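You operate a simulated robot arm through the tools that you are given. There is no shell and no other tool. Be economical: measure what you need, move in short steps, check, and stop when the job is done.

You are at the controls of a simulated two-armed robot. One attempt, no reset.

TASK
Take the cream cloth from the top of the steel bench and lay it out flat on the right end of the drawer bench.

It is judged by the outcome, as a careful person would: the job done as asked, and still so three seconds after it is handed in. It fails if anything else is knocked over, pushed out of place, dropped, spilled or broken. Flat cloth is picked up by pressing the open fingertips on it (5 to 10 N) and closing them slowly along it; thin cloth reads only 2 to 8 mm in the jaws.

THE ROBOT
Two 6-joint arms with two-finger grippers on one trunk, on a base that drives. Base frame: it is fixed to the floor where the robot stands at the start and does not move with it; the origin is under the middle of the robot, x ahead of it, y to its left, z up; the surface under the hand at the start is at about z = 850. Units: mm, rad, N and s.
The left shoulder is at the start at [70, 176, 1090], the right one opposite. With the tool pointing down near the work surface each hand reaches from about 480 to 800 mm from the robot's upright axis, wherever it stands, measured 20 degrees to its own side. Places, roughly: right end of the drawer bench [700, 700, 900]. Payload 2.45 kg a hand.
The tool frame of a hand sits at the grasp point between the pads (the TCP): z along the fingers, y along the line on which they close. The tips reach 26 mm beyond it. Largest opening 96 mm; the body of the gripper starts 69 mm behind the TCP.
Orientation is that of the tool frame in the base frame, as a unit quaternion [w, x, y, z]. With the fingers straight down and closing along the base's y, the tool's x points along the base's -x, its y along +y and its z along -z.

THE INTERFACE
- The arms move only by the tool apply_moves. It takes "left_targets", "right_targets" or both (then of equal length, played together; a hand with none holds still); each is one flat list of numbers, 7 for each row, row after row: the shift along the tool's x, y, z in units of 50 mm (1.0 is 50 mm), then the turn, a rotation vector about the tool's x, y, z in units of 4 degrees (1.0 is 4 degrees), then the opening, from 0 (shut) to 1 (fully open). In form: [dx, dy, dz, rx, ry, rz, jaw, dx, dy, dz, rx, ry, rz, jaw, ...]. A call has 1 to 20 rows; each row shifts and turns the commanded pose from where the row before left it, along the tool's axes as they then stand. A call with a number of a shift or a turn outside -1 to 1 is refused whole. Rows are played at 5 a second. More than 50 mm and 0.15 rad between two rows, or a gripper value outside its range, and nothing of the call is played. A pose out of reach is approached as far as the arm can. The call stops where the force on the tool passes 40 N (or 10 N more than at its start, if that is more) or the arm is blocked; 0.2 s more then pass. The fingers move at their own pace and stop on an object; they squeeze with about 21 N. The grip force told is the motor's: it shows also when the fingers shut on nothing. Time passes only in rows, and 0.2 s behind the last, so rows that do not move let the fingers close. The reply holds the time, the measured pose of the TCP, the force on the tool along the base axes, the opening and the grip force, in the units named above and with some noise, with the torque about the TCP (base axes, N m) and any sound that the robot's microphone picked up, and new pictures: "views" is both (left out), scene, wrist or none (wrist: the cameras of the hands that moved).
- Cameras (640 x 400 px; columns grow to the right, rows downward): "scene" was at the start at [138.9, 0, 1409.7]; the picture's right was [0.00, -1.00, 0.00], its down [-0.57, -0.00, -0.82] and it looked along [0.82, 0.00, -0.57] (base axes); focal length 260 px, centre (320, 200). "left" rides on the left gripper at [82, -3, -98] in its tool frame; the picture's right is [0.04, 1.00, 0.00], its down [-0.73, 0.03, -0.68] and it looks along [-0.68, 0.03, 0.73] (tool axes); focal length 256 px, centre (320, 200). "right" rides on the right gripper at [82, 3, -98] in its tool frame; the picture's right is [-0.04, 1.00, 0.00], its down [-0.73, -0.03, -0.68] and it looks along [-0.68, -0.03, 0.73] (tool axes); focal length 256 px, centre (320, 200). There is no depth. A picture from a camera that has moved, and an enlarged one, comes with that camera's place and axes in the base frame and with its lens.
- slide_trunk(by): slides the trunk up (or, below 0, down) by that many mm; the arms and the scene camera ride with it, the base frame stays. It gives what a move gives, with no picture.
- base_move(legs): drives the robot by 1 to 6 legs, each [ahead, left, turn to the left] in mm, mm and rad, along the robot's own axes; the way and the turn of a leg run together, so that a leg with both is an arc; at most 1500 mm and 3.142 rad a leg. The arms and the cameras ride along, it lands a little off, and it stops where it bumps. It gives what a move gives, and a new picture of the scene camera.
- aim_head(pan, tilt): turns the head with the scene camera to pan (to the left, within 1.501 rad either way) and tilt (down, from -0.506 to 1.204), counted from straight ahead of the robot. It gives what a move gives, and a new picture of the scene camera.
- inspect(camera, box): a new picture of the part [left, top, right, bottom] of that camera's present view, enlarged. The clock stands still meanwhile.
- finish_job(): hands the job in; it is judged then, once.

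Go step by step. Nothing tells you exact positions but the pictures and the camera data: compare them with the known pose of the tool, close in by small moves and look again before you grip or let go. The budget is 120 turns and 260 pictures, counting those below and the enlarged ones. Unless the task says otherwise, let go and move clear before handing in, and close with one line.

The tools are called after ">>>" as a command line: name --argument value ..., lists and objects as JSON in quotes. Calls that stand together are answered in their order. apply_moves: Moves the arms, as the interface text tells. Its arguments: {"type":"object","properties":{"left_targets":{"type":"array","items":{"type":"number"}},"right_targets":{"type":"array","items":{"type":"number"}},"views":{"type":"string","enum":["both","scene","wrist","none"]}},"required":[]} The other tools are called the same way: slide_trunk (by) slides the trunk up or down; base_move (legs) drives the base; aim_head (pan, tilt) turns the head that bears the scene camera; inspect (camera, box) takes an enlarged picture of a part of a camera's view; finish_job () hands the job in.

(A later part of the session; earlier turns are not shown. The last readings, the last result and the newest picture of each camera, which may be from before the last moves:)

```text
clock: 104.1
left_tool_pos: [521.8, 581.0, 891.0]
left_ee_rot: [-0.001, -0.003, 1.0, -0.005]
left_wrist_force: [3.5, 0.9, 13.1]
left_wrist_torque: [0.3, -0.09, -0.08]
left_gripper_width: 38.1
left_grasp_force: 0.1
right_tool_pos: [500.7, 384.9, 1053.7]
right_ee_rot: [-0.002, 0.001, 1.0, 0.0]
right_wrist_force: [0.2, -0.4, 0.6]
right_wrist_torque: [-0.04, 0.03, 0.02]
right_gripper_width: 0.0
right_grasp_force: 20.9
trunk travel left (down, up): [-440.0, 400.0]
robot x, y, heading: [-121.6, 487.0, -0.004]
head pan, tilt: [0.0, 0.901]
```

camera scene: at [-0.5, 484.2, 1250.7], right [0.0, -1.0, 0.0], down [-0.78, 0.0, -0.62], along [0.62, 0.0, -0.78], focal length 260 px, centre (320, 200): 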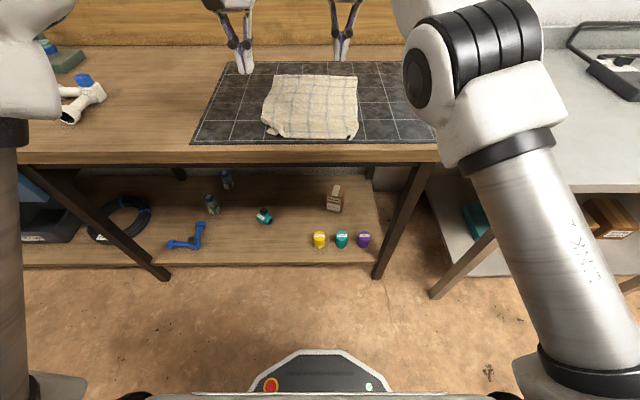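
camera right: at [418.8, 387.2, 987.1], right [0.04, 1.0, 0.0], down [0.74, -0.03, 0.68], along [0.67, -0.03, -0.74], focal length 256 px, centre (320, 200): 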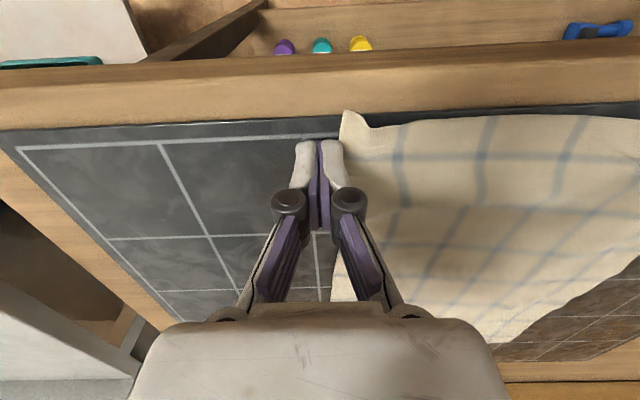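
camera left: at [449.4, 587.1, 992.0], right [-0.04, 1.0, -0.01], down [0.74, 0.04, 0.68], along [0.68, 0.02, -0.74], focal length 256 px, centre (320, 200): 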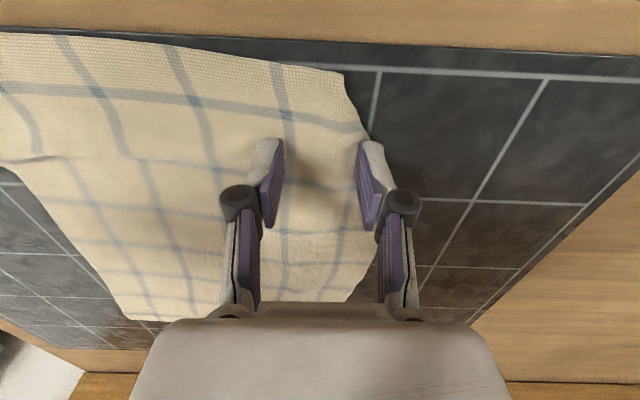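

Pressing at 13 N. I'll close slowly, then lift.

>>> apply_moves --left_targets '[0, 0, 0, 0, 0, 0, 0.36, 0, 0, 0, 0, 0, 0, 0.33, 0, 0, 0, 0, 0, 0, 0.3, 0, 0, 0, 0, 0, 0, 0.27, 0, 0, 0, 0, 0, 0, 0.24, 0, 0, 0, 0, 0, 0, 0.21, 0, 0, 0, 0, 0, 0, 0.18, 0, 0, 0, 0, 0, 0, 0.15, 0, 0, 0, 0, 0, 0, 0.12, 0, 0, 0, 0, 0, 0, 0.09, 0, 0, 0, 0, 0, 0, 0.06, 0, 0, 0, 0, 0, 0, 0.03, 0, 0, 0, 0, 0, 0, 0, 0, 0, 0, 0, 0, 0, 0, 0, 0, -0.4, 0, 0, 0, 0, 0, 0, -0.6, 0, 0, 0, 0, 0, 0, -0.6, 0, 0, 0, 0, 0, 0, 0, 0, 0, 0, 0]' --views "both"

>>> inspect --camera "scene" --box '[240, 60, 400, 160]'

```text
clock: 107.9
left_tool_pos: [521.5, 581.5, 969.5]
left_ee_rot: [-0.001, -0.003, 1.0, -0.005]
left_wrist_force: [0.2, 1.0, -0.4]
left_wrist_torque: [0.01, -0.01, 0.01]
left_gripper_width: 3.5
left_grasp_force: 27.0
right_tool_pos: [500.7, 384.4, 1053.2]
right_ee_rot: [-0.003, 0.001, 1.0, 0.001]
right_wrist_force: [0.2, 0.0, -0.2]
right_wrist_torque: [0.0, 0.02, -0.05]
right_gripper_width: 0.0
right_grasp_force: 21.2
trunk travel left (down, up): [-440.0, 400.0]
robot x, y, heading: [-131.1, 483.0, -0.004]
head pan, tilt: [0.0, 0.901]
camera scene: at [0.3, 484.1, 1250.6], right [0.0, -1.0, 0.0], down [-0.78, 0.0, -0.62], along [0.62, 0.0, -0.78], focal length 260 px, centre (320, 200)
camera left: at [439.8, 579.1, 1067.9], right [-0.04, 1.0, -0.01], down [0.74, 0.04, 0.68], along [0.68, 0.02, -0.74], focal length 256 px, centre (320, 200)
```

scene: 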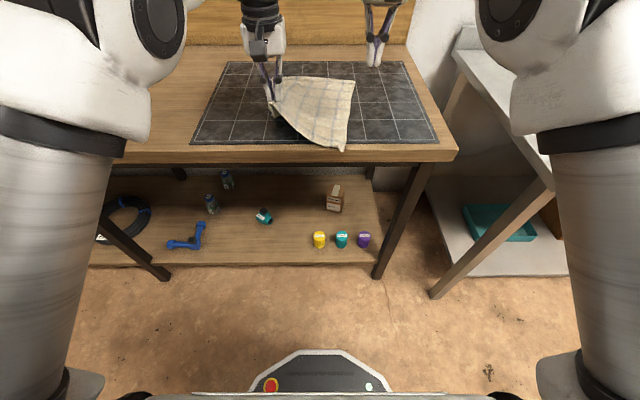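
left: 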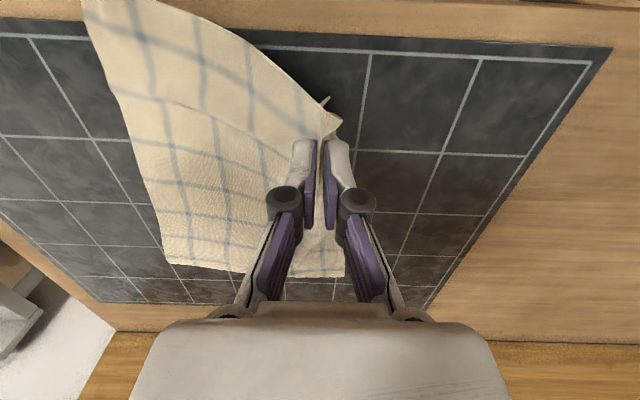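

```text
4.00 times, centred on (320, 110) of scene
camera zoom: at [0.3, 484.1, 1250.6], right [0.0, -1.0, 0.0], down [-0.78, 0.0, -0.62], along [0.62, 0.0, -0.78], focal length 1039 px, centre (320, 560)
```

zoom: 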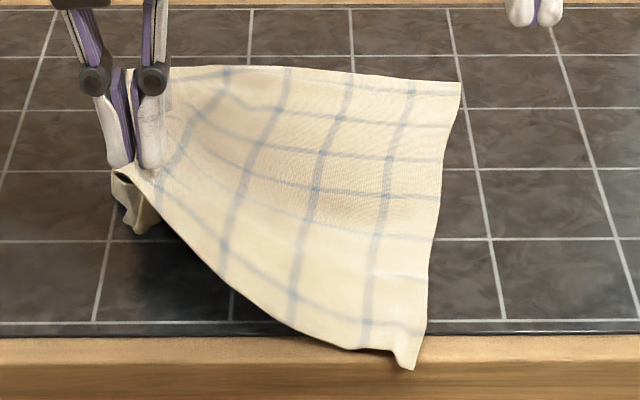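

The flap now hangs free under the fingers. I'll move slightly outward, lower until it touches, then come inward while lowering so it lies outward.

>>> apply_moves --left_targets '[0.15, 0.35, 0.1, 0, 0, 0, 0, 0.15, 0.35, 0.3, 0, 0, 0, 0, 0, 0, 0.35, 0, 0, 0, 0, -0.1, -0.2, 0.25, 0, 0, 0, 0, -0.1, -0.2, 0.25, 0, 0, 0, 0, 0, -0.1, 0.2, 0, 0, 0, 0, 0, 0, 0, 0, 0, 0, 0]' --views "wrist"

>>> inspect --camera "scene" --box '[240, 60, 400, 160]'

```text
clock: 109.5
left_tool_pos: [516.3, 590.1, 898.0]
left_ee_rot: [-0.002, -0.004, 1.0, -0.005]
left_wrist_force: [0.9, -0.3, -0.4]
left_wrist_torque: [0.0, 0.0, -0.01]
left_gripper_width: 3.2
left_grasp_force: 19.4
right_tool_pos: [500.5, 384.4, 1052.9]
right_ee_rot: [-0.004, 0.001, 1.0, 0.0]
right_wrist_force: [-0.4, -0.2, 0.4]
right_wrist_torque: [0.01, -0.01, -0.02]
right_gripper_width: 0.1
right_grasp_force: 21.3
trunk travel left (down, up): [-440.0, 400.0]
robot x, y, heading: [-121.3, 485.2, -0.002]
head pan, tilt: [0.0, 0.901]
camera left: at [435.2, 588.7, 995.0], right [-0.04, 1.0, -0.01], down [0.74, 0.04, 0.68], along [0.68, 0.02, -0.74], focal length 256 px, centre (320, 200)
```

left: 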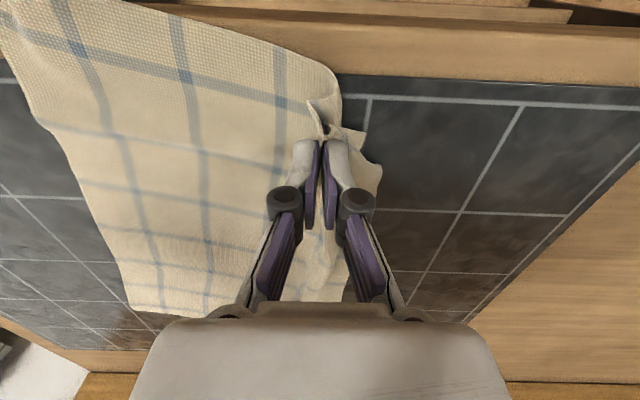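

```text
4.00 times, centred on (320, 110) of scene
camera zoom: at [0.1, 484.3, 1250.7], right [0.0, -1.0, 0.0], down [-0.78, 0.0, -0.62], along [0.62, 0.0, -0.78], focal length 1039 px, centre (320, 560)
```

zoom: 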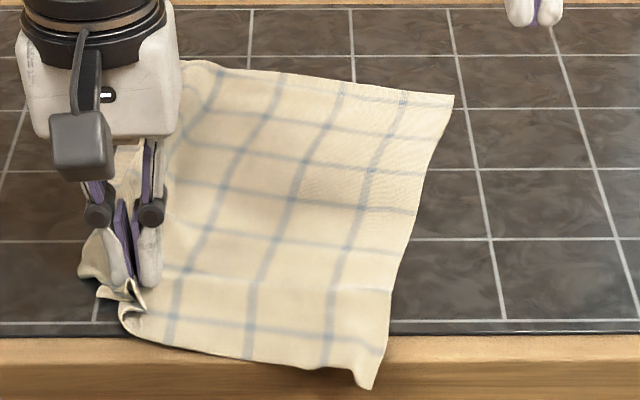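

The flap is out, but the cloth has shifted toward the bench front. I'll press and open here, then later draw the cloth back from its far edge with both hands.

>>> apply_moves --left_targets '[-0.2, 0, 0.12, 0, 0, 0, 0, 0, 0, 0.05, 0, 0, 0, 0, 0, 0, 0, 0, 0, 0, 0.05, 0, 0, 0, 0, 0, 0, 0.1, 0, 0, 0, 0, 0, 0, 0.15, 0, 0, 0, 0, 0, 0, 0.2, 0, 0, 0, 0, 0, 0, 0.26, 0, 0, 0, 0, 0, 0, 0.32, 0, 0, 0, 0, 0, 0, 0.4, 0, 0, 0, 0, 0, 0, 0.5, 0, 0, 0, 0, 0, 0, 0.6, 0, 0, 0, 0, 0, 0, 0.7, 0, 0, 0, 0, 0, 0, 0.7]' --views "wrist"

```text
clock: 112.3
left_tool_pos: [525.5, 592.0, 888.9]
left_ee_rot: [-0.002, -0.003, 1.0, -0.005]
left_wrist_force: [-0.9, 0.7, -0.2]
left_wrist_torque: [-0.01, 0.02, 0.01]
left_gripper_width: 67.4
left_grasp_force: 0.1
right_tool_pos: [500.8, 383.3, 1052.7]
right_ee_rot: [-0.003, 0.0, 1.0, 0.001]
right_wrist_force: [0.9, 0.0, 0.1]
right_wrist_torque: [0.0, 0.02, 0.01]
right_gripper_width: 0.0
right_grasp_force: 20.9
trunk travel left (down, up): [-440.0, 400.0]
robot x, y, heading: [-126.8, 485.4, -0.002]
head pan, tilt: [0.0, 0.901]
camera left: at [444.8, 589.4, 986.1], right [-0.04, 1.0, -0.01], down [0.74, 0.04, 0.68], along [0.68, 0.02, -0.74], focal length 256 px, centre (320, 200)
```

left: 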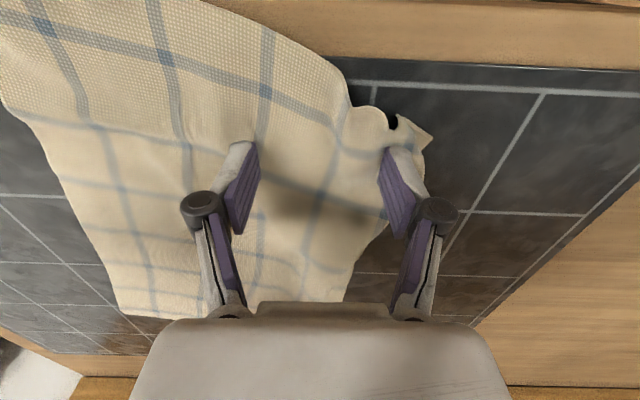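

Now I'll lift, raise the trunk and take a full look.

>>> apply_moves --left_targets '[0, 0, -0.6, 0, 0, 0, 0.7, 0, 0, -0.9, 0, 0, 0, 0.4, 0, 0, -0.9, 0, 0, 0, 0, 0, 0, -0.9, 0, 0, 0, 0]' --views "none"

>>> slide_trunk --by 200

>>> inspect --camera "scene" --box '[256, 110, 384, 210]'

```text
clock: 113.3
left_tool_pos: [525.7, 594.7, 1050.7]
left_ee_rot: [-0.002, -0.003, 1.0, -0.004]
left_wrist_force: [-0.3, -0.1, 0.0]
left_wrist_torque: [-0.01, -0.01, -0.03]
left_gripper_width: 0.0
left_grasp_force: 21.0
right_tool_pos: [501.1, 384.1, 1054.1]
right_ee_rot: [-0.003, 0.001, 1.0, 0.001]
right_wrist_force: [0.4, 0.6, 0.0]
right_wrist_torque: [-0.03, -0.01, 0.0]
right_gripper_width: 0.1
right_grasp_force: 20.9
trunk travel left (down, up): [-440.0, 400.0]
robot x, y, heading: [-123.8, 485.6, -0.004]
head pan, tilt: [0.0, 0.901]
```

```text
clock: 115.5
left_tool_pos: [526.7, 593.1, 1250.8]
left_ee_rot: [-0.001, -0.002, 1.0, -0.004]
left_wrist_force: [0.0, 0.3, 0.5]
left_wrist_torque: [0.02, 0.01, 0.0]
left_gripper_width: 0.0
left_grasp_force: 20.9
right_tool_pos: [500.2, 384.2, 1253.4]
right_ee_rot: [-0.003, 0.002, 1.0, 0.001]
right_wrist_force: [0.2, 0.3, 0.9]
right_wrist_torque: [0.01, 0.02, -0.03]
right_gripper_width: 0.2
right_grasp_force: 21.0
trunk travel left (down, up): [-640.0, 200.0]
robot x, y, heading: [-123.9, 482.7, -0.007]
head pan, tilt: [0.0, 0.901]
```

```text
4.00 times, centred on (320, 160) of scene
camera zoom: at [0.4, 484.1, 1450.6], right [0.0, -1.0, 0.0], down [-0.78, 0.0, -0.62], along [0.62, 0.0, -0.78], focal length 1039 px, centre (320, 360)
```

zoom: 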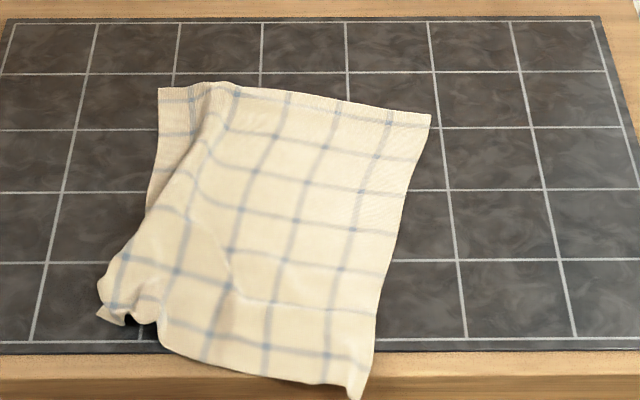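

The corner lift shifted the cloth and its near-right corner now overhangs the edge. The cleanest fix is to pick it up by both far corners, let it hang out straight, and re-lay it moving away from me. I'll position over the far corners.

>>> base_move --legs '[[185, 0, 0]]'

>>> slide_trunk --by -200

>>> apply_moves --left_targets '[-0.9, 0.2, 0, 0, 0, 0, 0.32, 0, 0, 0.9, 0, 0, 0, 0.32, 0, 0, 0.9, 0, 0, 0, 0.32, 0, 0, 0.7, 0, 0, 0, 0.32, 0, 0, 0, 0, 0, 0, 0.32]' --right_targets '[-0.75, 0.64, 0, 0, 0, 0, 0.32, -0.1, 0, 0.9, 0, 0, 0, 0.32, 0, 0, 0.9, 0, 0, 0, 0.32, 0, 0, 0.7, 0, 0, 0, 0.32, 0, 0, 0, 0, 0, 0, 0.32]' --views "wrist"

```text
clock: 117.0
left_tool_pos: [711.5, 592.3, 1252.0]
left_ee_rot: [0.0, -0.001, 1.0, -0.005]
left_wrist_force: [-0.9, -0.1, -0.4]
left_wrist_torque: [0.03, -0.05, 0.01]
left_gripper_width: 0.0
left_grasp_force: 21.0
right_tool_pos: [687.3, 383.0, 1253.3]
right_ee_rot: [-0.002, 0.001, 1.0, 0.001]
right_wrist_force: [-0.3, -0.3, 0.1]
right_wrist_torque: [0.03, -0.03, -0.01]
right_gripper_width: 0.3
right_grasp_force: 21.4
trunk travel left (down, up): [-640.0, 200.0]
robot x, y, heading: [63.1, 487.2, -0.006]
head pan, tilt: [0.0, 0.901]
camera scene: at [185.9, 483.3, 1450.9], right [0.0, -1.0, 0.0], down [-0.78, 0.0, -0.62], along [0.62, 0.0, -0.78], focal length 260 px, centre (320, 200)
```

scene: 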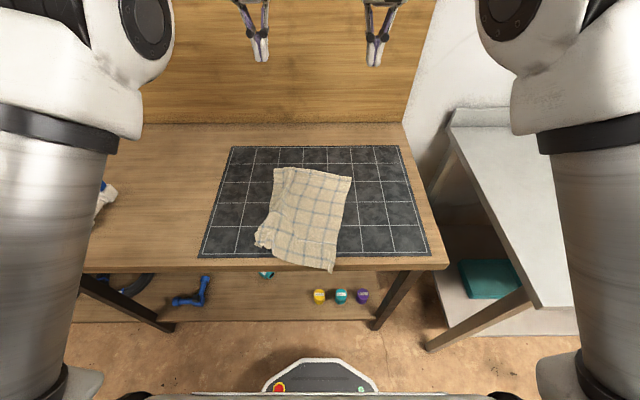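

```text
clock: 119.2
left_tool_pos: [714.2, 593.5, 1052.6]
left_ee_rot: [-0.002, -0.002, 1.0, -0.005]
left_wrist_force: [0.0, 0.6, 0.5]
left_wrist_torque: [-0.01, -0.02, 0.02]
left_gripper_width: 0.0
left_grasp_force: 20.8
right_tool_pos: [688.6, 382.4, 1053.2]
right_ee_rot: [-0.003, 0.002, 1.0, 0.001]
right_wrist_force: [0.0, 0.3, -0.4]
right_wrist_torque: [0.0, -0.03, 0.0]
right_gripper_width: 0.2
right_grasp_force: 20.9
trunk travel left (down, up): [-440.0, 400.0]
robot x, y, heading: [59.4, 485.4, -0.003]
head pan, tilt: [0.0, 0.901]
```

```text
clock: 120.4
left_tool_pos: [741.9, 608.4, 919.9]
left_ee_rot: [-0.001, -0.002, 1.0, -0.004]
left_wrist_force: [-1.5, 0.4, 0.1]
left_wrist_torque: [0.01, 0.04, 0.01]
left_gripper_width: 30.8
left_grasp_force: 0.1
left hand out of reach, approached as far as the arm can: row 1
right_tool_pos: [725.5, 411.8, 925.4]
right_ee_rot: [-0.003, 0.001, 1.0, 0.001]
right_wrist_force: [-0.7, 0.2, 1.3]
right_wrist_torque: [0.01, 0.01, 0.01]
right_gripper_width: 30.6
right_grasp_force: 0.0
right hand out of reach, approached as far as the arm can: row 1
trunk travel left (down, up): [-440.0, 400.0]
robot x, y, heading: [59.2, 484.9, -0.002]
head pan, tilt: [0.0, 0.901]
camera right: at [645.9, 416.5, 1024.0], right [0.04, 1.0, 0.0], down [0.74, -0.03, 0.67], along [0.67, -0.03, -0.74], focal length 256 px, centre (320, 200)
camera left: at [661.0, 606.6, 1016.9], right [-0.04, 1.0, -0.01], down [0.74, 0.04, 0.68], along [0.68, 0.02, -0.74], focal length 256 px, centre (320, 200)
```

right: 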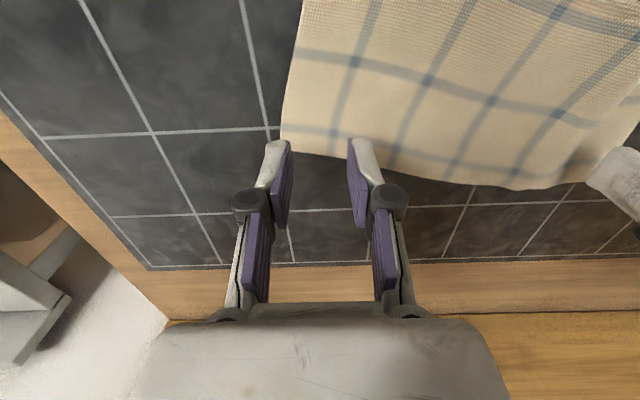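
left: 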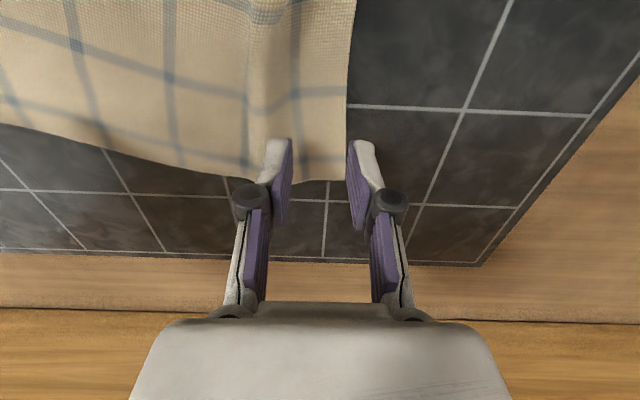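

Left is about 40 mm inside the edge and right about 20 mm. I'll nudge the base forward, trim, and lower.

>>> base_move --legs '[[20, 0, 0]]'

>>> apply_moves --left_targets '[0, -0.16, 0.3, 0, 0, 0, 0.32, 0, 0, 0.2, 0, 0, 0, 0.32, 0, 0, 0, 0, 0, 0, 0.32]' --right_targets '[0.32, 0.02, 0.3, 0, 0, 0, 0.32, 0, 0, 0.3, 0, 0, 0, 0.32, 0, 0, 0, 0, 0, 0, 0.32]' --views "wrist"

```text
clock: 121.2
left_tool_pos: [761.4, 609.1, 919.3]
left_ee_rot: [-0.001, -0.002, 1.0, -0.004]
left_wrist_force: [0.5, 0.7, 0.7]
left_wrist_torque: [-0.03, 0.01, 0.03]
left_gripper_width: 30.9
left_grasp_force: 0.1
right_tool_pos: [746.0, 412.5, 926.9]
right_ee_rot: [-0.003, 0.0, 1.0, 0.002]
right_wrist_force: [-0.3, -0.5, 0.2]
right_wrist_torque: [0.0, 0.0, 0.0]
right_gripper_width: 30.4
right_grasp_force: 0.1
trunk travel left (down, up): [-440.0, 400.0]
robot x, y, heading: [81.7, 485.4, -0.005]
head pan, tilt: [0.0, 0.901]
camera scene: at [206.9, 483.2, 1250.8], right [0.0, -1.0, 0.0], down [-0.78, 0.0, -0.62], along [0.62, 0.0, -0.78], focal length 260 px, centre (320, 200)
```

scene: 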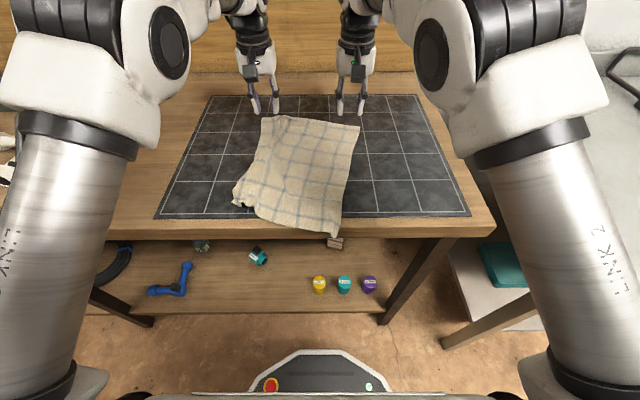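

```text
clock: 122.0
left_tool_pos: [760.3, 600.1, 894.5]
left_ee_rot: [-0.001, -0.001, 1.0, -0.005]
left_wrist_force: [0.3, -0.4, 0.4]
left_wrist_torque: [0.02, -0.03, -0.01]
left_gripper_width: 30.3
left_grasp_force: 0.0
right_tool_pos: [729.1, 414.5, 896.2]
right_ee_rot: [-0.002, 0.001, 1.0, 0.0]
right_wrist_force: [-0.5, -0.7, -0.1]
right_wrist_torque: [0.04, 0.0, 0.0]
right_gripper_width: 30.8
right_grasp_force: 0.0
trunk travel left (down, up): [-440.0, 400.0]
robot x, y, heading: [81.7, 484.9, -0.005]
head pan, tilt: [0.0, 0.901]
camera right: at [649.5, 418.2, 994.4], right [0.04, 1.0, 0.0], down [0.74, -0.03, 0.67], along [0.67, -0.03, -0.74], focal length 256 px, centre (320, 200)
camera left: at [680.4, 598.2, 992.2], right [-0.04, 1.0, -0.01], down [0.74, 0.04, 0.68], along [0.68, 0.02, -0.74], focal length 256 px, centre (320, 200)
```

right: 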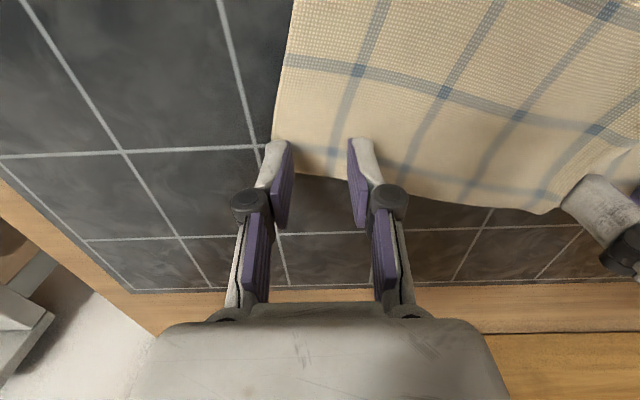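
left: 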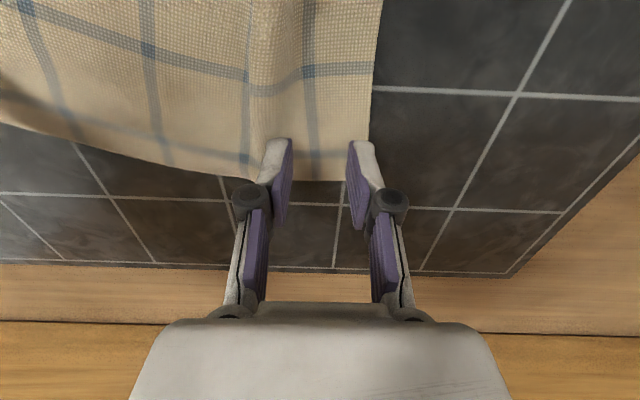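

I'll shift each inward a little and press to contact.

>>> apply_moves --left_targets '[0.04, -0.12, 0, 0, 0, 0, 0.32, 0, 0, 0.1, 0, 0, 0, 0.32, 0, 0, 0.04, 0, 0, 0, 0.32, 0, 0, 0, 0, 0, 0, 0.32]' --right_targets '[0.04, 0.16, 0, 0, 0, 0, 0.32, 0, 0, 0.1, 0, 0, 0, 0.32, 0, 0, 0.07, 0, 0, 0, 0.32, 0, 0, 0, 0, 0, 0, 0.32]' --views "none"

```text
clock: 123.0
left_tool_pos: [761.1, 593.0, 892.7]
left_ee_rot: [0.002, -0.001, 1.0, -0.006]
left_wrist_force: [7.5, 2.0, 25.0]
left_wrist_torque: [0.57, -0.18, -0.17]
left_gripper_width: 30.3
left_grasp_force: 1.0
right_tool_pos: [727.1, 421.3, 890.3]
right_ee_rot: [-0.001, 0.001, 1.0, 0.001]
right_wrist_force: [5.8, -1.0, 9.9]
right_wrist_torque: [-0.19, -0.16, 0.13]
right_gripper_width: 31.0
right_grasp_force: 0.4
trunk travel left (down, up): [-440.0, 400.0]
robot x, y, heading: [81.6, 483.3, -0.007]
head pan, tilt: [0.0, 0.901]
```

Left is a bit heavy, as its inner finger is on the ridge. I'll ease it, close both slowly, then lift gently.

>>> apply_moves --left_targets '[0, 0, -0.03, 0, 0, 0, 0.3, 0, 0, 0, 0, 0, 0, 0.28, 0, 0, 0, 0, 0, 0, 0.25, 0, 0, 0, 0, 0, 0, 0.22, 0, 0, 0, 0, 0, 0, 0.19, 0, 0, 0, 0, 0, 0, 0.16, 0, 0, 0, 0, 0, 0, 0.13, 0, 0, 0, 0, 0, 0, 0.1, 0, 0, 0, 0, 0, 0, 0.07, 0, 0, 0, 0, 0, 0, 0.04, 0, 0, 0, 0, 0, 0, 0, 0, 0, 0, 0, 0, 0, 0]' --right_targets '[0, 0, 0.01, 0, 0, 0, 0.3, 0, 0, 0, 0, 0, 0, 0.28, 0, 0, 0, 0, 0, 0, 0.25, 0, 0, 0, 0, 0, 0, 0.22, 0, 0, 0, 0, 0, 0, 0.19, 0, 0, 0, 0, 0, 0, 0.16, 0, 0, 0, 0, 0, 0, 0.13, 0, 0, 0, 0, 0, 0, 0.1, 0, 0, 0, 0, 0, 0, 0.07, 0, 0, 0, 0, 0, 0, 0.04, 0, 0, 0, 0, 0, 0, 0, 0, 0, 0, 0, 0, 0, 0]' --views "wrist"

```text
clock: 125.5
left_tool_pos: [757.5, 592.8, 889.5]
left_ee_rot: [0.0, -0.003, 1.0, -0.004]
left_wrist_force: [-0.5, -3.4, -0.5]
left_wrist_torque: [-0.03, -0.01, -0.04]
left_gripper_width: 3.0
left_grasp_force: 23.3
right_tool_pos: [724.8, 420.3, 888.7]
right_ee_rot: [-0.001, 0.002, 1.0, 0.001]
right_wrist_force: [0.5, -6.3, 35.2]
right_wrist_torque: [-0.21, -0.12, -0.05]
right_gripper_width: 2.7
right_grasp_force: 21.1
trunk travel left (down, up): [-440.0, 400.0]
robot x, y, heading: [81.5, 485.7, -0.005]
head pan, tilt: [0.0, 0.901]
camera right: at [644.8, 424.6, 987.5], right [0.04, 1.0, 0.0], down [0.73, -0.03, 0.68], along [0.68, -0.03, -0.74], focal length 256 px, centre (320, 200)
camera left: at [675.3, 591.2, 988.6], right [-0.04, 1.0, -0.01], down [0.73, 0.04, 0.68], along [0.68, 0.02, -0.73], focal length 256 px, centre (320, 200)
```

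right: 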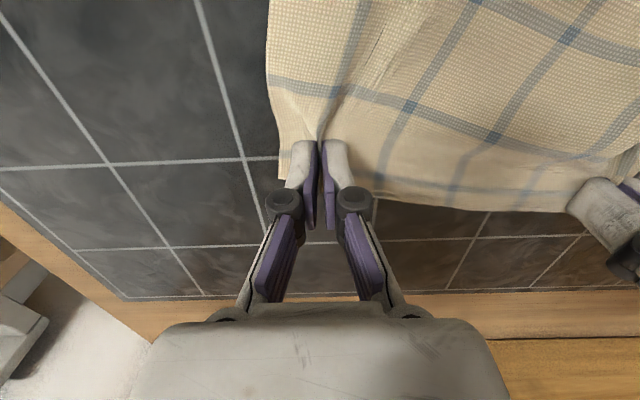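
left: 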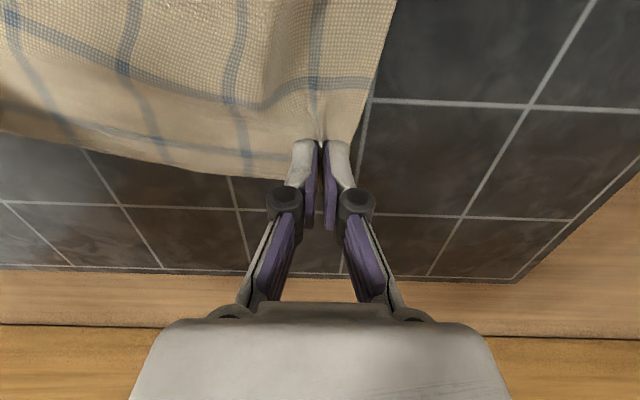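

Both hands have grips (≈3 mm). I'll lift, levelling the right with the left, then raise the trunk so the cloth hangs free.

>>> apply_moves --left_targets '[0, 0, -0.4, 0, 0, 0, 0, 0.1, 0, -0.7, 0, 0, 0, 0, 0.1, 0, -0.8, 0, 0, 0, 0, 0, 0, -0.8, 0, 0, 0, 0, 0, 0, 0, 0, 0, 0, 0]' --right_targets '[0, 0, -0.4, 0, 0, 0, 0, -0.1, 0, -0.7, 0, 0, 0, 0, -0.1, 0, -0.8, 0, 0, 0, 0, -0.1, 0, -0.8, 0, 0, 0, 0, 0, 0, 0, 0, 0, 0, 0]' --views "none"

>>> slide_trunk --by 220

>>> inspect --camera "scene" --box '[200, 80, 440, 230]'

```text
clock: 126.8
left_tool_pos: [750.9, 594.2, 1025.0]
left_ee_rot: [-0.002, -0.002, 1.0, -0.005]
left_wrist_force: [-0.1, -0.6, -0.5]
left_wrist_torque: [0.0, 0.02, 0.02]
left_gripper_width: 3.7
left_grasp_force: 25.4
right_tool_pos: [742.9, 420.3, 1023.2]
right_ee_rot: [-0.003, 0.001, 1.0, 0.001]
right_wrist_force: [0.5, -0.2, -0.9]
right_wrist_torque: [0.0, 0.0, 0.02]
right_gripper_width: 3.5
right_grasp_force: 19.9
trunk travel left (down, up): [-440.0, 400.0]
robot x, y, heading: [74.3, 482.5, -0.006]
head pan, tilt: [0.0, 0.901]
```

```text
clock: 129.1
left_tool_pos: [750.8, 594.9, 1245.0]
left_ee_rot: [-0.001, -0.001, 1.0, -0.005]
left_wrist_force: [0.1, -0.7, 0.0]
left_wrist_torque: [0.0, 0.0, 0.0]
left_gripper_width: 1.4
left_grasp_force: 18.6
right_tool_pos: [744.3, 420.1, 1243.0]
right_ee_rot: [-0.004, 0.002, 1.0, 0.0]
right_wrist_force: [-0.1, 0.8, 0.3]
right_wrist_torque: [-0.03, -0.01, 0.03]
right_gripper_width: 2.2
right_grasp_force: 19.3
trunk travel left (down, up): [-660.0, 180.0]
robot x, y, heading: [78.6, 481.5, -0.005]
head pan, tilt: [0.0, 0.901]
```

```text
2.67 times, centred on (320, 155) of scene
camera zoom: at [207.4, 483.2, 1470.6], right [0.0, -1.0, 0.0], down [-0.78, 0.0, -0.62], along [0.62, 0.0, -0.78], focal length 693 px, centre (320, 320)
```

zoom: 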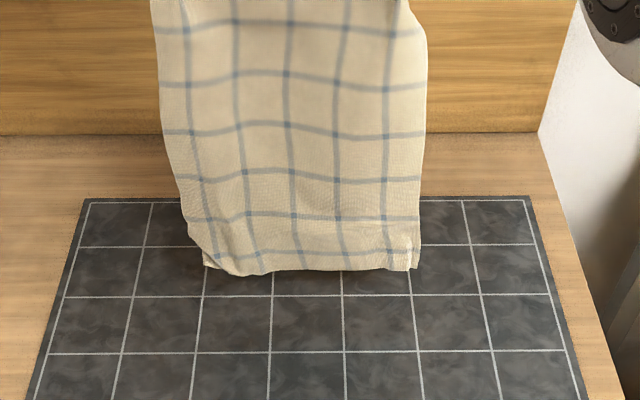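

It hangs cleanly. I'll raise it a bit, back up so the free edge is over the front of the mat, then lay it moving away.

>>> slide_trunk --by 40

>>> base_move --legs '[[-250, 0, 0]]'

>>> apply_moves --left_targets '[0, 0.06, 0, 0, 0, 0, 0, 0, 0, 0, 0, 0, 0, 0, 0, 0, 0, 0, 0, 0, 0, 0, 0, 0, 0, 0, 0, 0, 0, 0, 0, 0, 0, 0, 0]' --views "none"

>>> inspect --camera "scene" --box '[200, 80, 440, 230]'

```text
clock: 129.9
left_tool_pos: [750.9, 595.4, 1284.7]
left_ee_rot: [-0.002, -0.001, 1.0, -0.006]
left_wrist_force: [-0.6, -0.3, 0.7]
left_wrist_torque: [0.03, 0.01, -0.01]
left_gripper_width: 1.3
left_grasp_force: 18.9
right_tool_pos: [744.0, 420.1, 1284.2]
right_ee_rot: [-0.004, 0.002, 1.0, 0.001]
right_wrist_force: [0.8, 0.2, -0.4]
right_wrist_torque: [0.0, 0.0, 0.01]
right_gripper_width: 3.2
right_grasp_force: 24.5
trunk travel left (down, up): [-700.0, 140.0]
robot x, y, heading: [82.1, 486.0, -0.008]
head pan, tilt: [0.0, 0.901]
```

```text
clock: 131.7
left_tool_pos: [507.2, 593.8, 1285.6]
left_ee_rot: [-0.003, 0.0, 1.0, -0.005]
left_wrist_force: [0.7, -0.3, -0.1]
left_wrist_torque: [0.09, 0.0, 0.04]
left_gripper_width: 1.2
left_grasp_force: 17.8
right_tool_pos: [501.1, 420.1, 1283.3]
right_ee_rot: [-0.003, 0.003, 1.0, 0.002]
right_wrist_force: [0.1, 0.9, -0.5]
right_wrist_torque: [-0.01, 0.02, 0.0]
right_gripper_width: 2.6
right_grasp_force: 19.3
trunk travel left (down, up): [-700.0, 140.0]
robot x, y, heading: [-164.0, 490.3, -0.009]
head pan, tilt: [0.0, 0.901]
camera scene: at [-36.0, 484.3, 1510.5], right [-0.01, -1.0, 0.0], down [-0.78, 0.01, -0.62], along [0.62, -0.01, -0.78], focal length 260 px, centre (320, 200)
```

scene: 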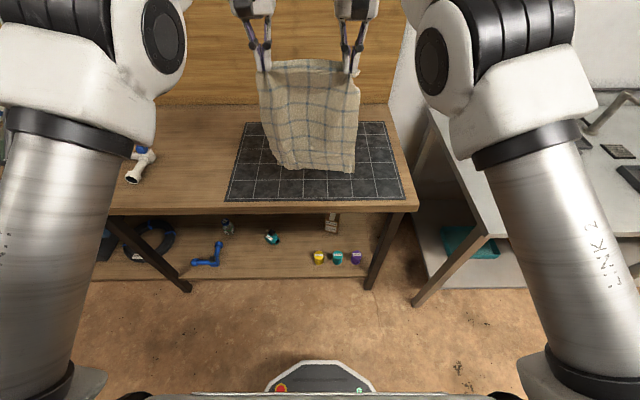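

```text
clock: 132.9
left_tool_pos: [506.9, 596.4, 1284.7]
left_ee_rot: [-0.002, 0.001, 1.0, -0.005]
left_wrist_force: [0.5, -2.7, 0.0]
left_wrist_torque: [-0.06, 0.0, -0.02]
left_gripper_width: 1.8
left_grasp_force: 23.0
right_tool_pos: [499.2, 420.1, 1282.7]
right_ee_rot: [-0.004, 0.003, 1.0, 0.0]
right_wrist_force: [-0.9, 3.1, -0.8]
right_wrist_torque: [0.07, 0.01, -0.01]
right_gripper_width: 2.2
right_grasp_force: 22.7
trunk travel left (down, up): [-700.0, 140.0]
robot x, y, heading: [-162.1, 485.1, -0.011]
head pan, tilt: [0.0, 0.901]
```

```text
2.67 times, centred on (320, 155) of scene
camera zoom: at [-37.4, 484.2, 1510.7], right [-0.01, -1.0, 0.0], down [-0.78, 0.01, -0.62], along [0.62, -0.01, -0.78], focal length 693 px, centre (320, 320)
```

zoom: 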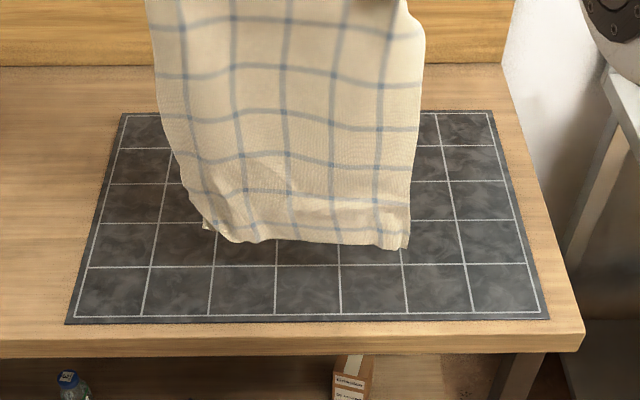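

The cloth hangs about 303 mm with its bottom at z≈960 over x≈505. I'll lower to touch and start moving forward.

>>> slide_trunk --by -110

>>> base_move --legs '[[50, 0, 0.008]]'

>>> slide_trunk --by -35

>>> base_move --legs '[[60, 0, 0]]'

>>> inspect --camera "scene" --box '[200, 80, 440, 230]'

```text
clock: 134.3
left_tool_pos: [506.7, 596.6, 1175.6]
left_ee_rot: [-0.002, 0.0, 1.0, -0.006]
left_wrist_force: [0.4, -3.5, -0.1]
left_wrist_torque: [-0.05, 0.0, -0.04]
left_gripper_width: 2.5
left_grasp_force: 24.0
right_tool_pos: [498.6, 419.3, 1173.5]
right_ee_rot: [-0.004, 0.004, 1.0, 0.002]
right_wrist_force: [-0.2, 4.7, -0.5]
right_wrist_torque: [0.07, -0.02, 0.03]
right_gripper_width: 1.9
right_grasp_force: 18.5
trunk travel left (down, up): [-590.0, 250.0]
robot x, y, heading: [-162.0, 486.0, -0.01]
head pan, tilt: [0.0, 0.901]
```

```text
clock: 135.2
left_tool_pos: [552.0, 602.6, 1177.0]
left_ee_rot: [-0.001, -0.004, 1.0, -0.005]
left_wrist_force: [-0.8, -3.5, -1.4]
left_wrist_torque: [-0.09, -0.02, -0.03]
left_gripper_width: 2.9
left_grasp_force: 23.6
right_tool_pos: [546.4, 424.7, 1174.9]
right_ee_rot: [-0.001, -0.001, 1.0, 0.0]
right_wrist_force: [0.6, 2.2, -0.6]
right_wrist_torque: [0.07, -0.01, 0.04]
right_gripper_width: 1.5
right_grasp_force: 19.8
trunk travel left (down, up): [-590.0, 250.0]
robot x, y, heading: [-115.8, 482.2, -0.002]
head pan, tilt: [0.0, 0.901]
camera scene: at [9.2, 485.1, 1401.1], right [0.0, -1.0, 0.0], down [-0.78, 0.0, -0.62], along [0.62, 0.0, -0.78], focal length 260 px, centre (320, 200)
```

scene: 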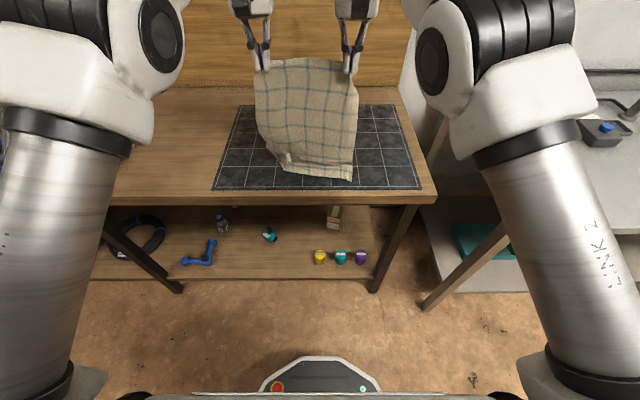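

```text
clock: 136.0
left_tool_pos: [554.1, 604.0, 1140.4]
left_ee_rot: [-0.002, -0.005, 1.0, -0.005]
left_wrist_force: [0.5, -2.3, 0.5]
left_wrist_torque: [-0.07, -0.01, -0.04]
left_gripper_width: 1.4
left_grasp_force: 20.1
right_tool_pos: [549.5, 424.8, 1137.8]
right_ee_rot: [-0.004, -0.002, 1.0, 0.001]
right_wrist_force: [-1.0, 2.5, 0.8]
right_wrist_torque: [0.09, 0.0, 0.04]
right_gripper_width: 1.5
right_grasp_force: 18.8
trunk travel left (down, up): [-555.0, 285.0]
robot x, y, heading: [-114.5, 486.7, -0.0]
head pan, tilt: [0.0, 0.901]
```

```text
clock: 137.0
left_tool_pos: [614.1, 602.0, 1139.8]
left_ee_rot: [-0.001, -0.005, 1.0, -0.006]
left_wrist_force: [-0.5, -3.4, 0.2]
left_wrist_torque: [-0.1, 0.0, -0.02]
left_gripper_width: 2.4
left_grasp_force: 19.9
right_tool_pos: [609.9, 424.3, 1139.7]
right_ee_rot: [-0.004, 0.0, 1.0, 0.0]
right_wrist_force: [-0.1, 3.4, -0.5]
right_wrist_torque: [0.1, 0.05, 0.06]
right_gripper_width: 2.3
right_grasp_force: 19.4
trunk travel left (down, up): [-555.0, 285.0]
robot x, y, heading: [-53.1, 485.3, 0.002]
head pan, tilt: [0.0, 0.901]
camera scene: at [71.8, 485.2, 1365.8], right [0.0, -1.0, 0.0], down [-0.78, 0.0, -0.62], along [0.62, 0.0, -0.78], focal length 260 px, centre (320, 200)
```

scene: 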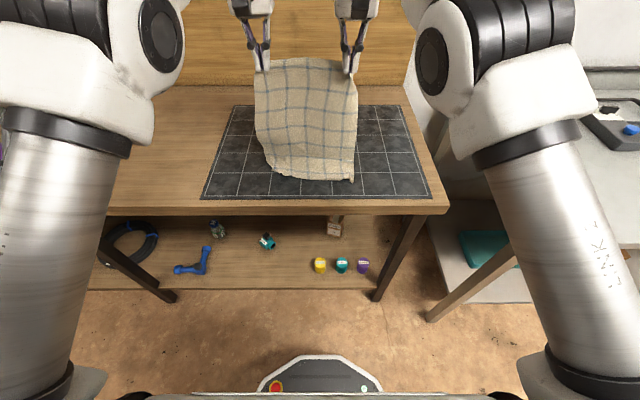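

```text
2.67 times, centred on (320, 155) of scene
camera zoom: at [71.8, 485.2, 1365.8], right [0.0, -1.0, 0.0], down [-0.78, 0.0, -0.62], along [0.62, 0.0, -0.78], focal length 693 px, centre (320, 320)
```

zoom: 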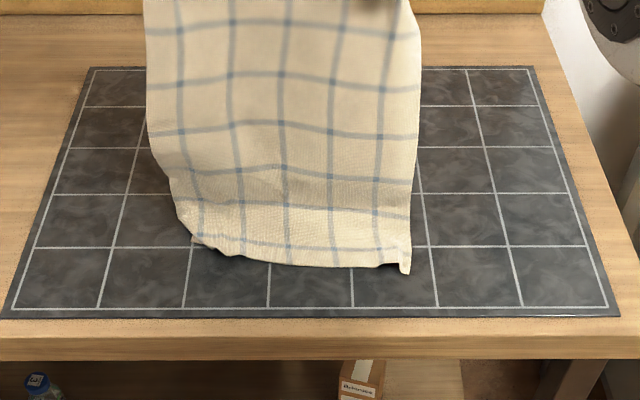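

The near edge has crept to x≈543, which would push the far edge beyond reach. I'll lift a touch, back up 115 mm and lower with more slack before going forward.

>>> slide_trunk --by 50

>>> base_move --legs '[[-115, 0, 0]]'

>>> slide_trunk --by -55

>>> inspect --camera "scene" --box '[200, 80, 440, 230]'

```text
clock: 137.9
left_tool_pos: [613.8, 602.0, 1191.9]
left_ee_rot: [-0.002, -0.004, 1.0, -0.005]
left_wrist_force: [-1.1, -3.3, 0.9]
left_wrist_torque: [-0.08, -0.02, -0.01]
left_gripper_width: 2.0
left_grasp_force: 22.1
right_tool_pos: [609.1, 425.0, 1188.4]
right_ee_rot: [-0.004, -0.002, 1.0, 0.001]
right_wrist_force: [0.3, 2.2, 1.5]
right_wrist_torque: [0.08, 0.0, 0.03]
right_gripper_width: 1.7
right_grasp_force: 19.1
trunk travel left (down, up): [-605.0, 235.0]
robot x, y, heading: [-55.5, 483.9, -0.005]
head pan, tilt: [0.0, 0.901]
```

```text
clock: 139.1
left_tool_pos: [500.8, 601.9, 1190.2]
left_ee_rot: [-0.002, -0.005, 1.0, -0.006]
left_wrist_force: [0.1, -4.0, -0.5]
left_wrist_torque: [-0.12, -0.01, -0.04]
left_gripper_width: 1.9
left_grasp_force: 19.8
right_tool_pos: [496.6, 425.4, 1188.4]
right_ee_rot: [-0.004, -0.001, 1.0, 0.001]
right_wrist_force: [0.3, 2.7, -1.3]
right_wrist_torque: [0.04, 0.0, 0.06]
right_gripper_width: 2.7
right_grasp_force: 23.8
trunk travel left (down, up): [-605.0, 235.0]
robot x, y, heading: [-164.7, 487.4, 0.0]
head pan, tilt: [0.0, 0.901]
camera scene: at [-41.3, 485.2, 1415.6], right [0.0, -1.0, 0.0], down [-0.78, 0.0, -0.62], along [0.62, 0.0, -0.78], focal length 260 px, centre (320, 200)
```

scene: 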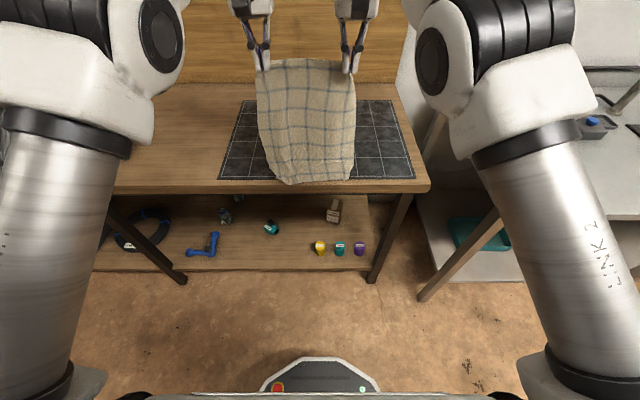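

```text
clock: 140.1
left_tool_pos: [501.9, 602.9, 1134.6]
left_ee_rot: [-0.003, -0.004, 1.0, -0.005]
left_wrist_force: [-1.2, -3.2, -0.3]
left_wrist_torque: [-0.08, 0.02, -0.03]
left_gripper_width: 2.4
left_grasp_force: 24.7
right_tool_pos: [496.6, 425.2, 1133.6]
right_ee_rot: [-0.004, -0.001, 1.0, 0.001]
right_wrist_force: [0.9, 3.9, -0.1]
right_wrist_torque: [0.05, 0.0, 0.0]
right_gripper_width: 2.0
right_grasp_force: 21.1
trunk travel left (down, up): [-550.0, 290.0]
robot x, y, heading: [-169.3, 484.9, 0.001]
head pan, tilt: [0.0, 0.901]
```

```text
2.67 times, centred on (320, 155) of scene
camera zoom: at [-41.5, 485.2, 1360.6], right [0.0, -1.0, 0.0], down [-0.78, 0.0, -0.62], along [0.62, 0.0, -0.78], focal length 693 px, centre (320, 320)
```

zoom: 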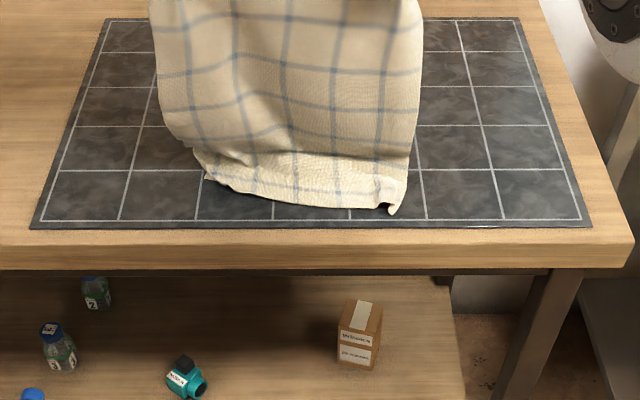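

The free edge is now down at x≈506 with its foot toward me, which is what I want. I'll proceed down and forward with slack.

>>> slide_trunk --by -30

>>> base_move --legs '[[90, 0, 0]]'

>>> slide_trunk --by -45

>>> base_move --legs '[[60, 0, 0]]'

>>> inspect --camera "scene" --box '[200, 80, 440, 230]'

```text
clock: 140.8
left_tool_pos: [501.4, 602.0, 1105.0]
left_ee_rot: [-0.002, -0.005, 1.0, -0.006]
left_wrist_force: [-0.1, -3.6, 0.8]
left_wrist_torque: [-0.12, -0.02, -0.07]
left_gripper_width: 1.6
left_grasp_force: 21.4
right_tool_pos: [495.1, 425.4, 1103.6]
right_ee_rot: [-0.003, -0.001, 1.0, 0.001]
right_wrist_force: [0.3, 2.7, 0.0]
right_wrist_torque: [0.05, -0.01, 0.04]
right_gripper_width: 2.0
right_grasp_force: 21.0
trunk travel left (down, up): [-520.0, 320.0]
robot x, y, heading: [-171.8, 485.6, 0.006]
head pan, tilt: [0.0, 0.901]
```

```text
clock: 141.9
left_tool_pos: [591.7, 601.7, 1104.9]
left_ee_rot: [-0.002, -0.005, 1.0, -0.006]
left_wrist_force: [0.0, -3.6, -0.3]
left_wrist_torque: [-0.08, -0.03, -0.04]
left_gripper_width: 2.5
left_grasp_force: 19.0
right_tool_pos: [586.2, 425.5, 1102.2]
right_ee_rot: [-0.004, -0.001, 1.0, 0.001]
right_wrist_force: [-0.3, 2.9, -0.1]
right_wrist_torque: [0.05, 0.04, 0.0]
right_gripper_width: 2.1
right_grasp_force: 21.1
trunk travel left (down, up): [-520.0, 320.0]
robot x, y, heading: [-77.4, 485.0, 0.005]
head pan, tilt: [0.0, 0.901]
camera scene: at [49.1, 485.2, 1330.6], right [0.0, -1.0, 0.0], down [-0.78, 0.0, -0.62], along [0.62, 0.0, -0.78], focal length 260 px, centre (320, 200)
```

scene: 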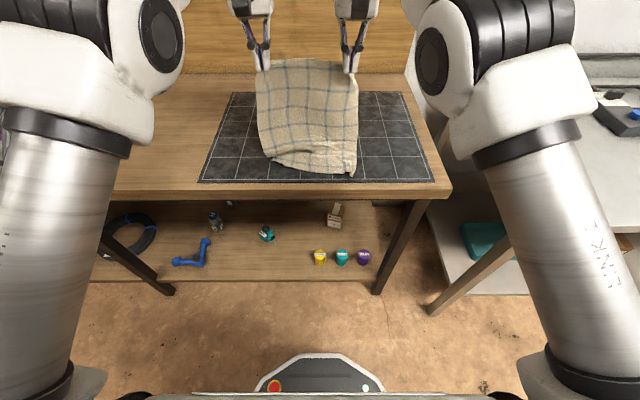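

```text
clock: 142.8
left_tool_pos: [590.0, 601.7, 1060.7]
left_ee_rot: [-0.002, -0.004, 1.0, -0.006]
left_wrist_force: [-1.0, -2.8, 0.3]
left_wrist_torque: [-0.08, -0.03, -0.04]
left_gripper_width: 2.1
left_grasp_force: 19.6
right_tool_pos: [584.6, 426.0, 1060.1]
right_ee_rot: [-0.003, -0.002, 1.0, 0.001]
right_wrist_force: [-0.6, 3.6, 0.5]
right_wrist_torque: [0.03, 0.0, 0.01]
right_gripper_width: 2.1
right_grasp_force: 21.2
trunk travel left (down, up): [-475.0, 365.0]
robot x, y, heading: [-74.8, 486.3, 0.001]
head pan, tilt: [0.0, 0.901]
```

```text
clock: 143.8
left_tool_pos: [652.2, 603.2, 1059.7]
left_ee_rot: [-0.003, -0.004, 1.0, -0.004]
left_wrist_force: [-0.9, -1.5, -1.9]
left_wrist_torque: [-0.01, 0.04, -0.02]
left_gripper_width: 1.3
left_grasp_force: 18.3
right_tool_pos: [646.9, 426.5, 1058.2]
right_ee_rot: [-0.004, -0.002, 1.0, 0.001]
right_wrist_force: [1.0, 3.2, -0.4]
right_wrist_torque: [0.08, 0.01, 0.06]
right_gripper_width: 1.9
right_grasp_force: 21.3
trunk travel left (down, up): [-475.0, 365.0]
robot x, y, heading: [-19.1, 482.8, 0.001]
head pan, tilt: [0.0, 0.901]
camera scene: at [109.8, 485.3, 1285.6], right [0.0, -1.0, 0.0], down [-0.78, 0.0, -0.62], along [0.62, 0.0, -0.78], focal length 260 px, centre (320, 200)
```

scene: 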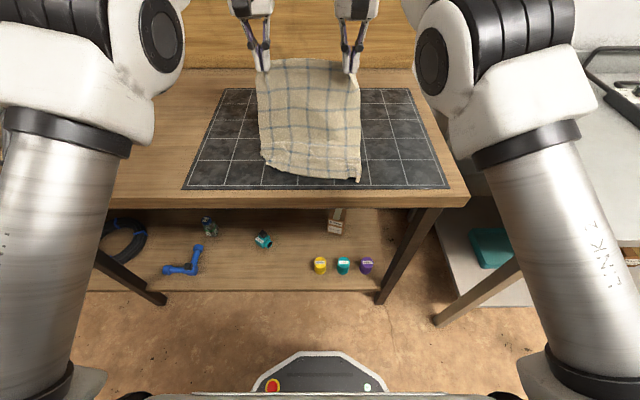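

```text
2.67 times, centred on (320, 155) of scene
camera zoom: at [109.8, 485.3, 1285.6], right [0.0, -1.0, 0.0], down [-0.78, 0.0, -0.62], along [0.62, 0.0, -0.78], focal length 693 px, centre (320, 320)
```

zoom: 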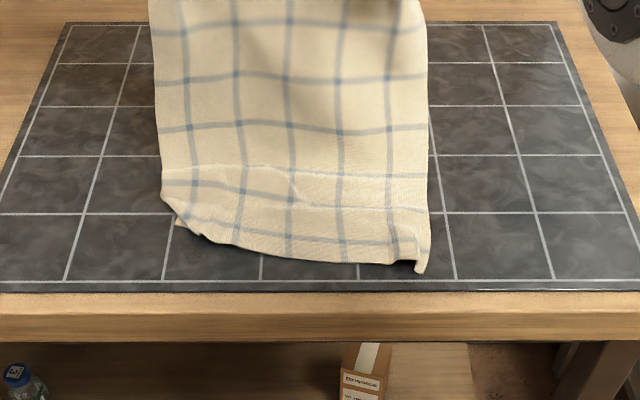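

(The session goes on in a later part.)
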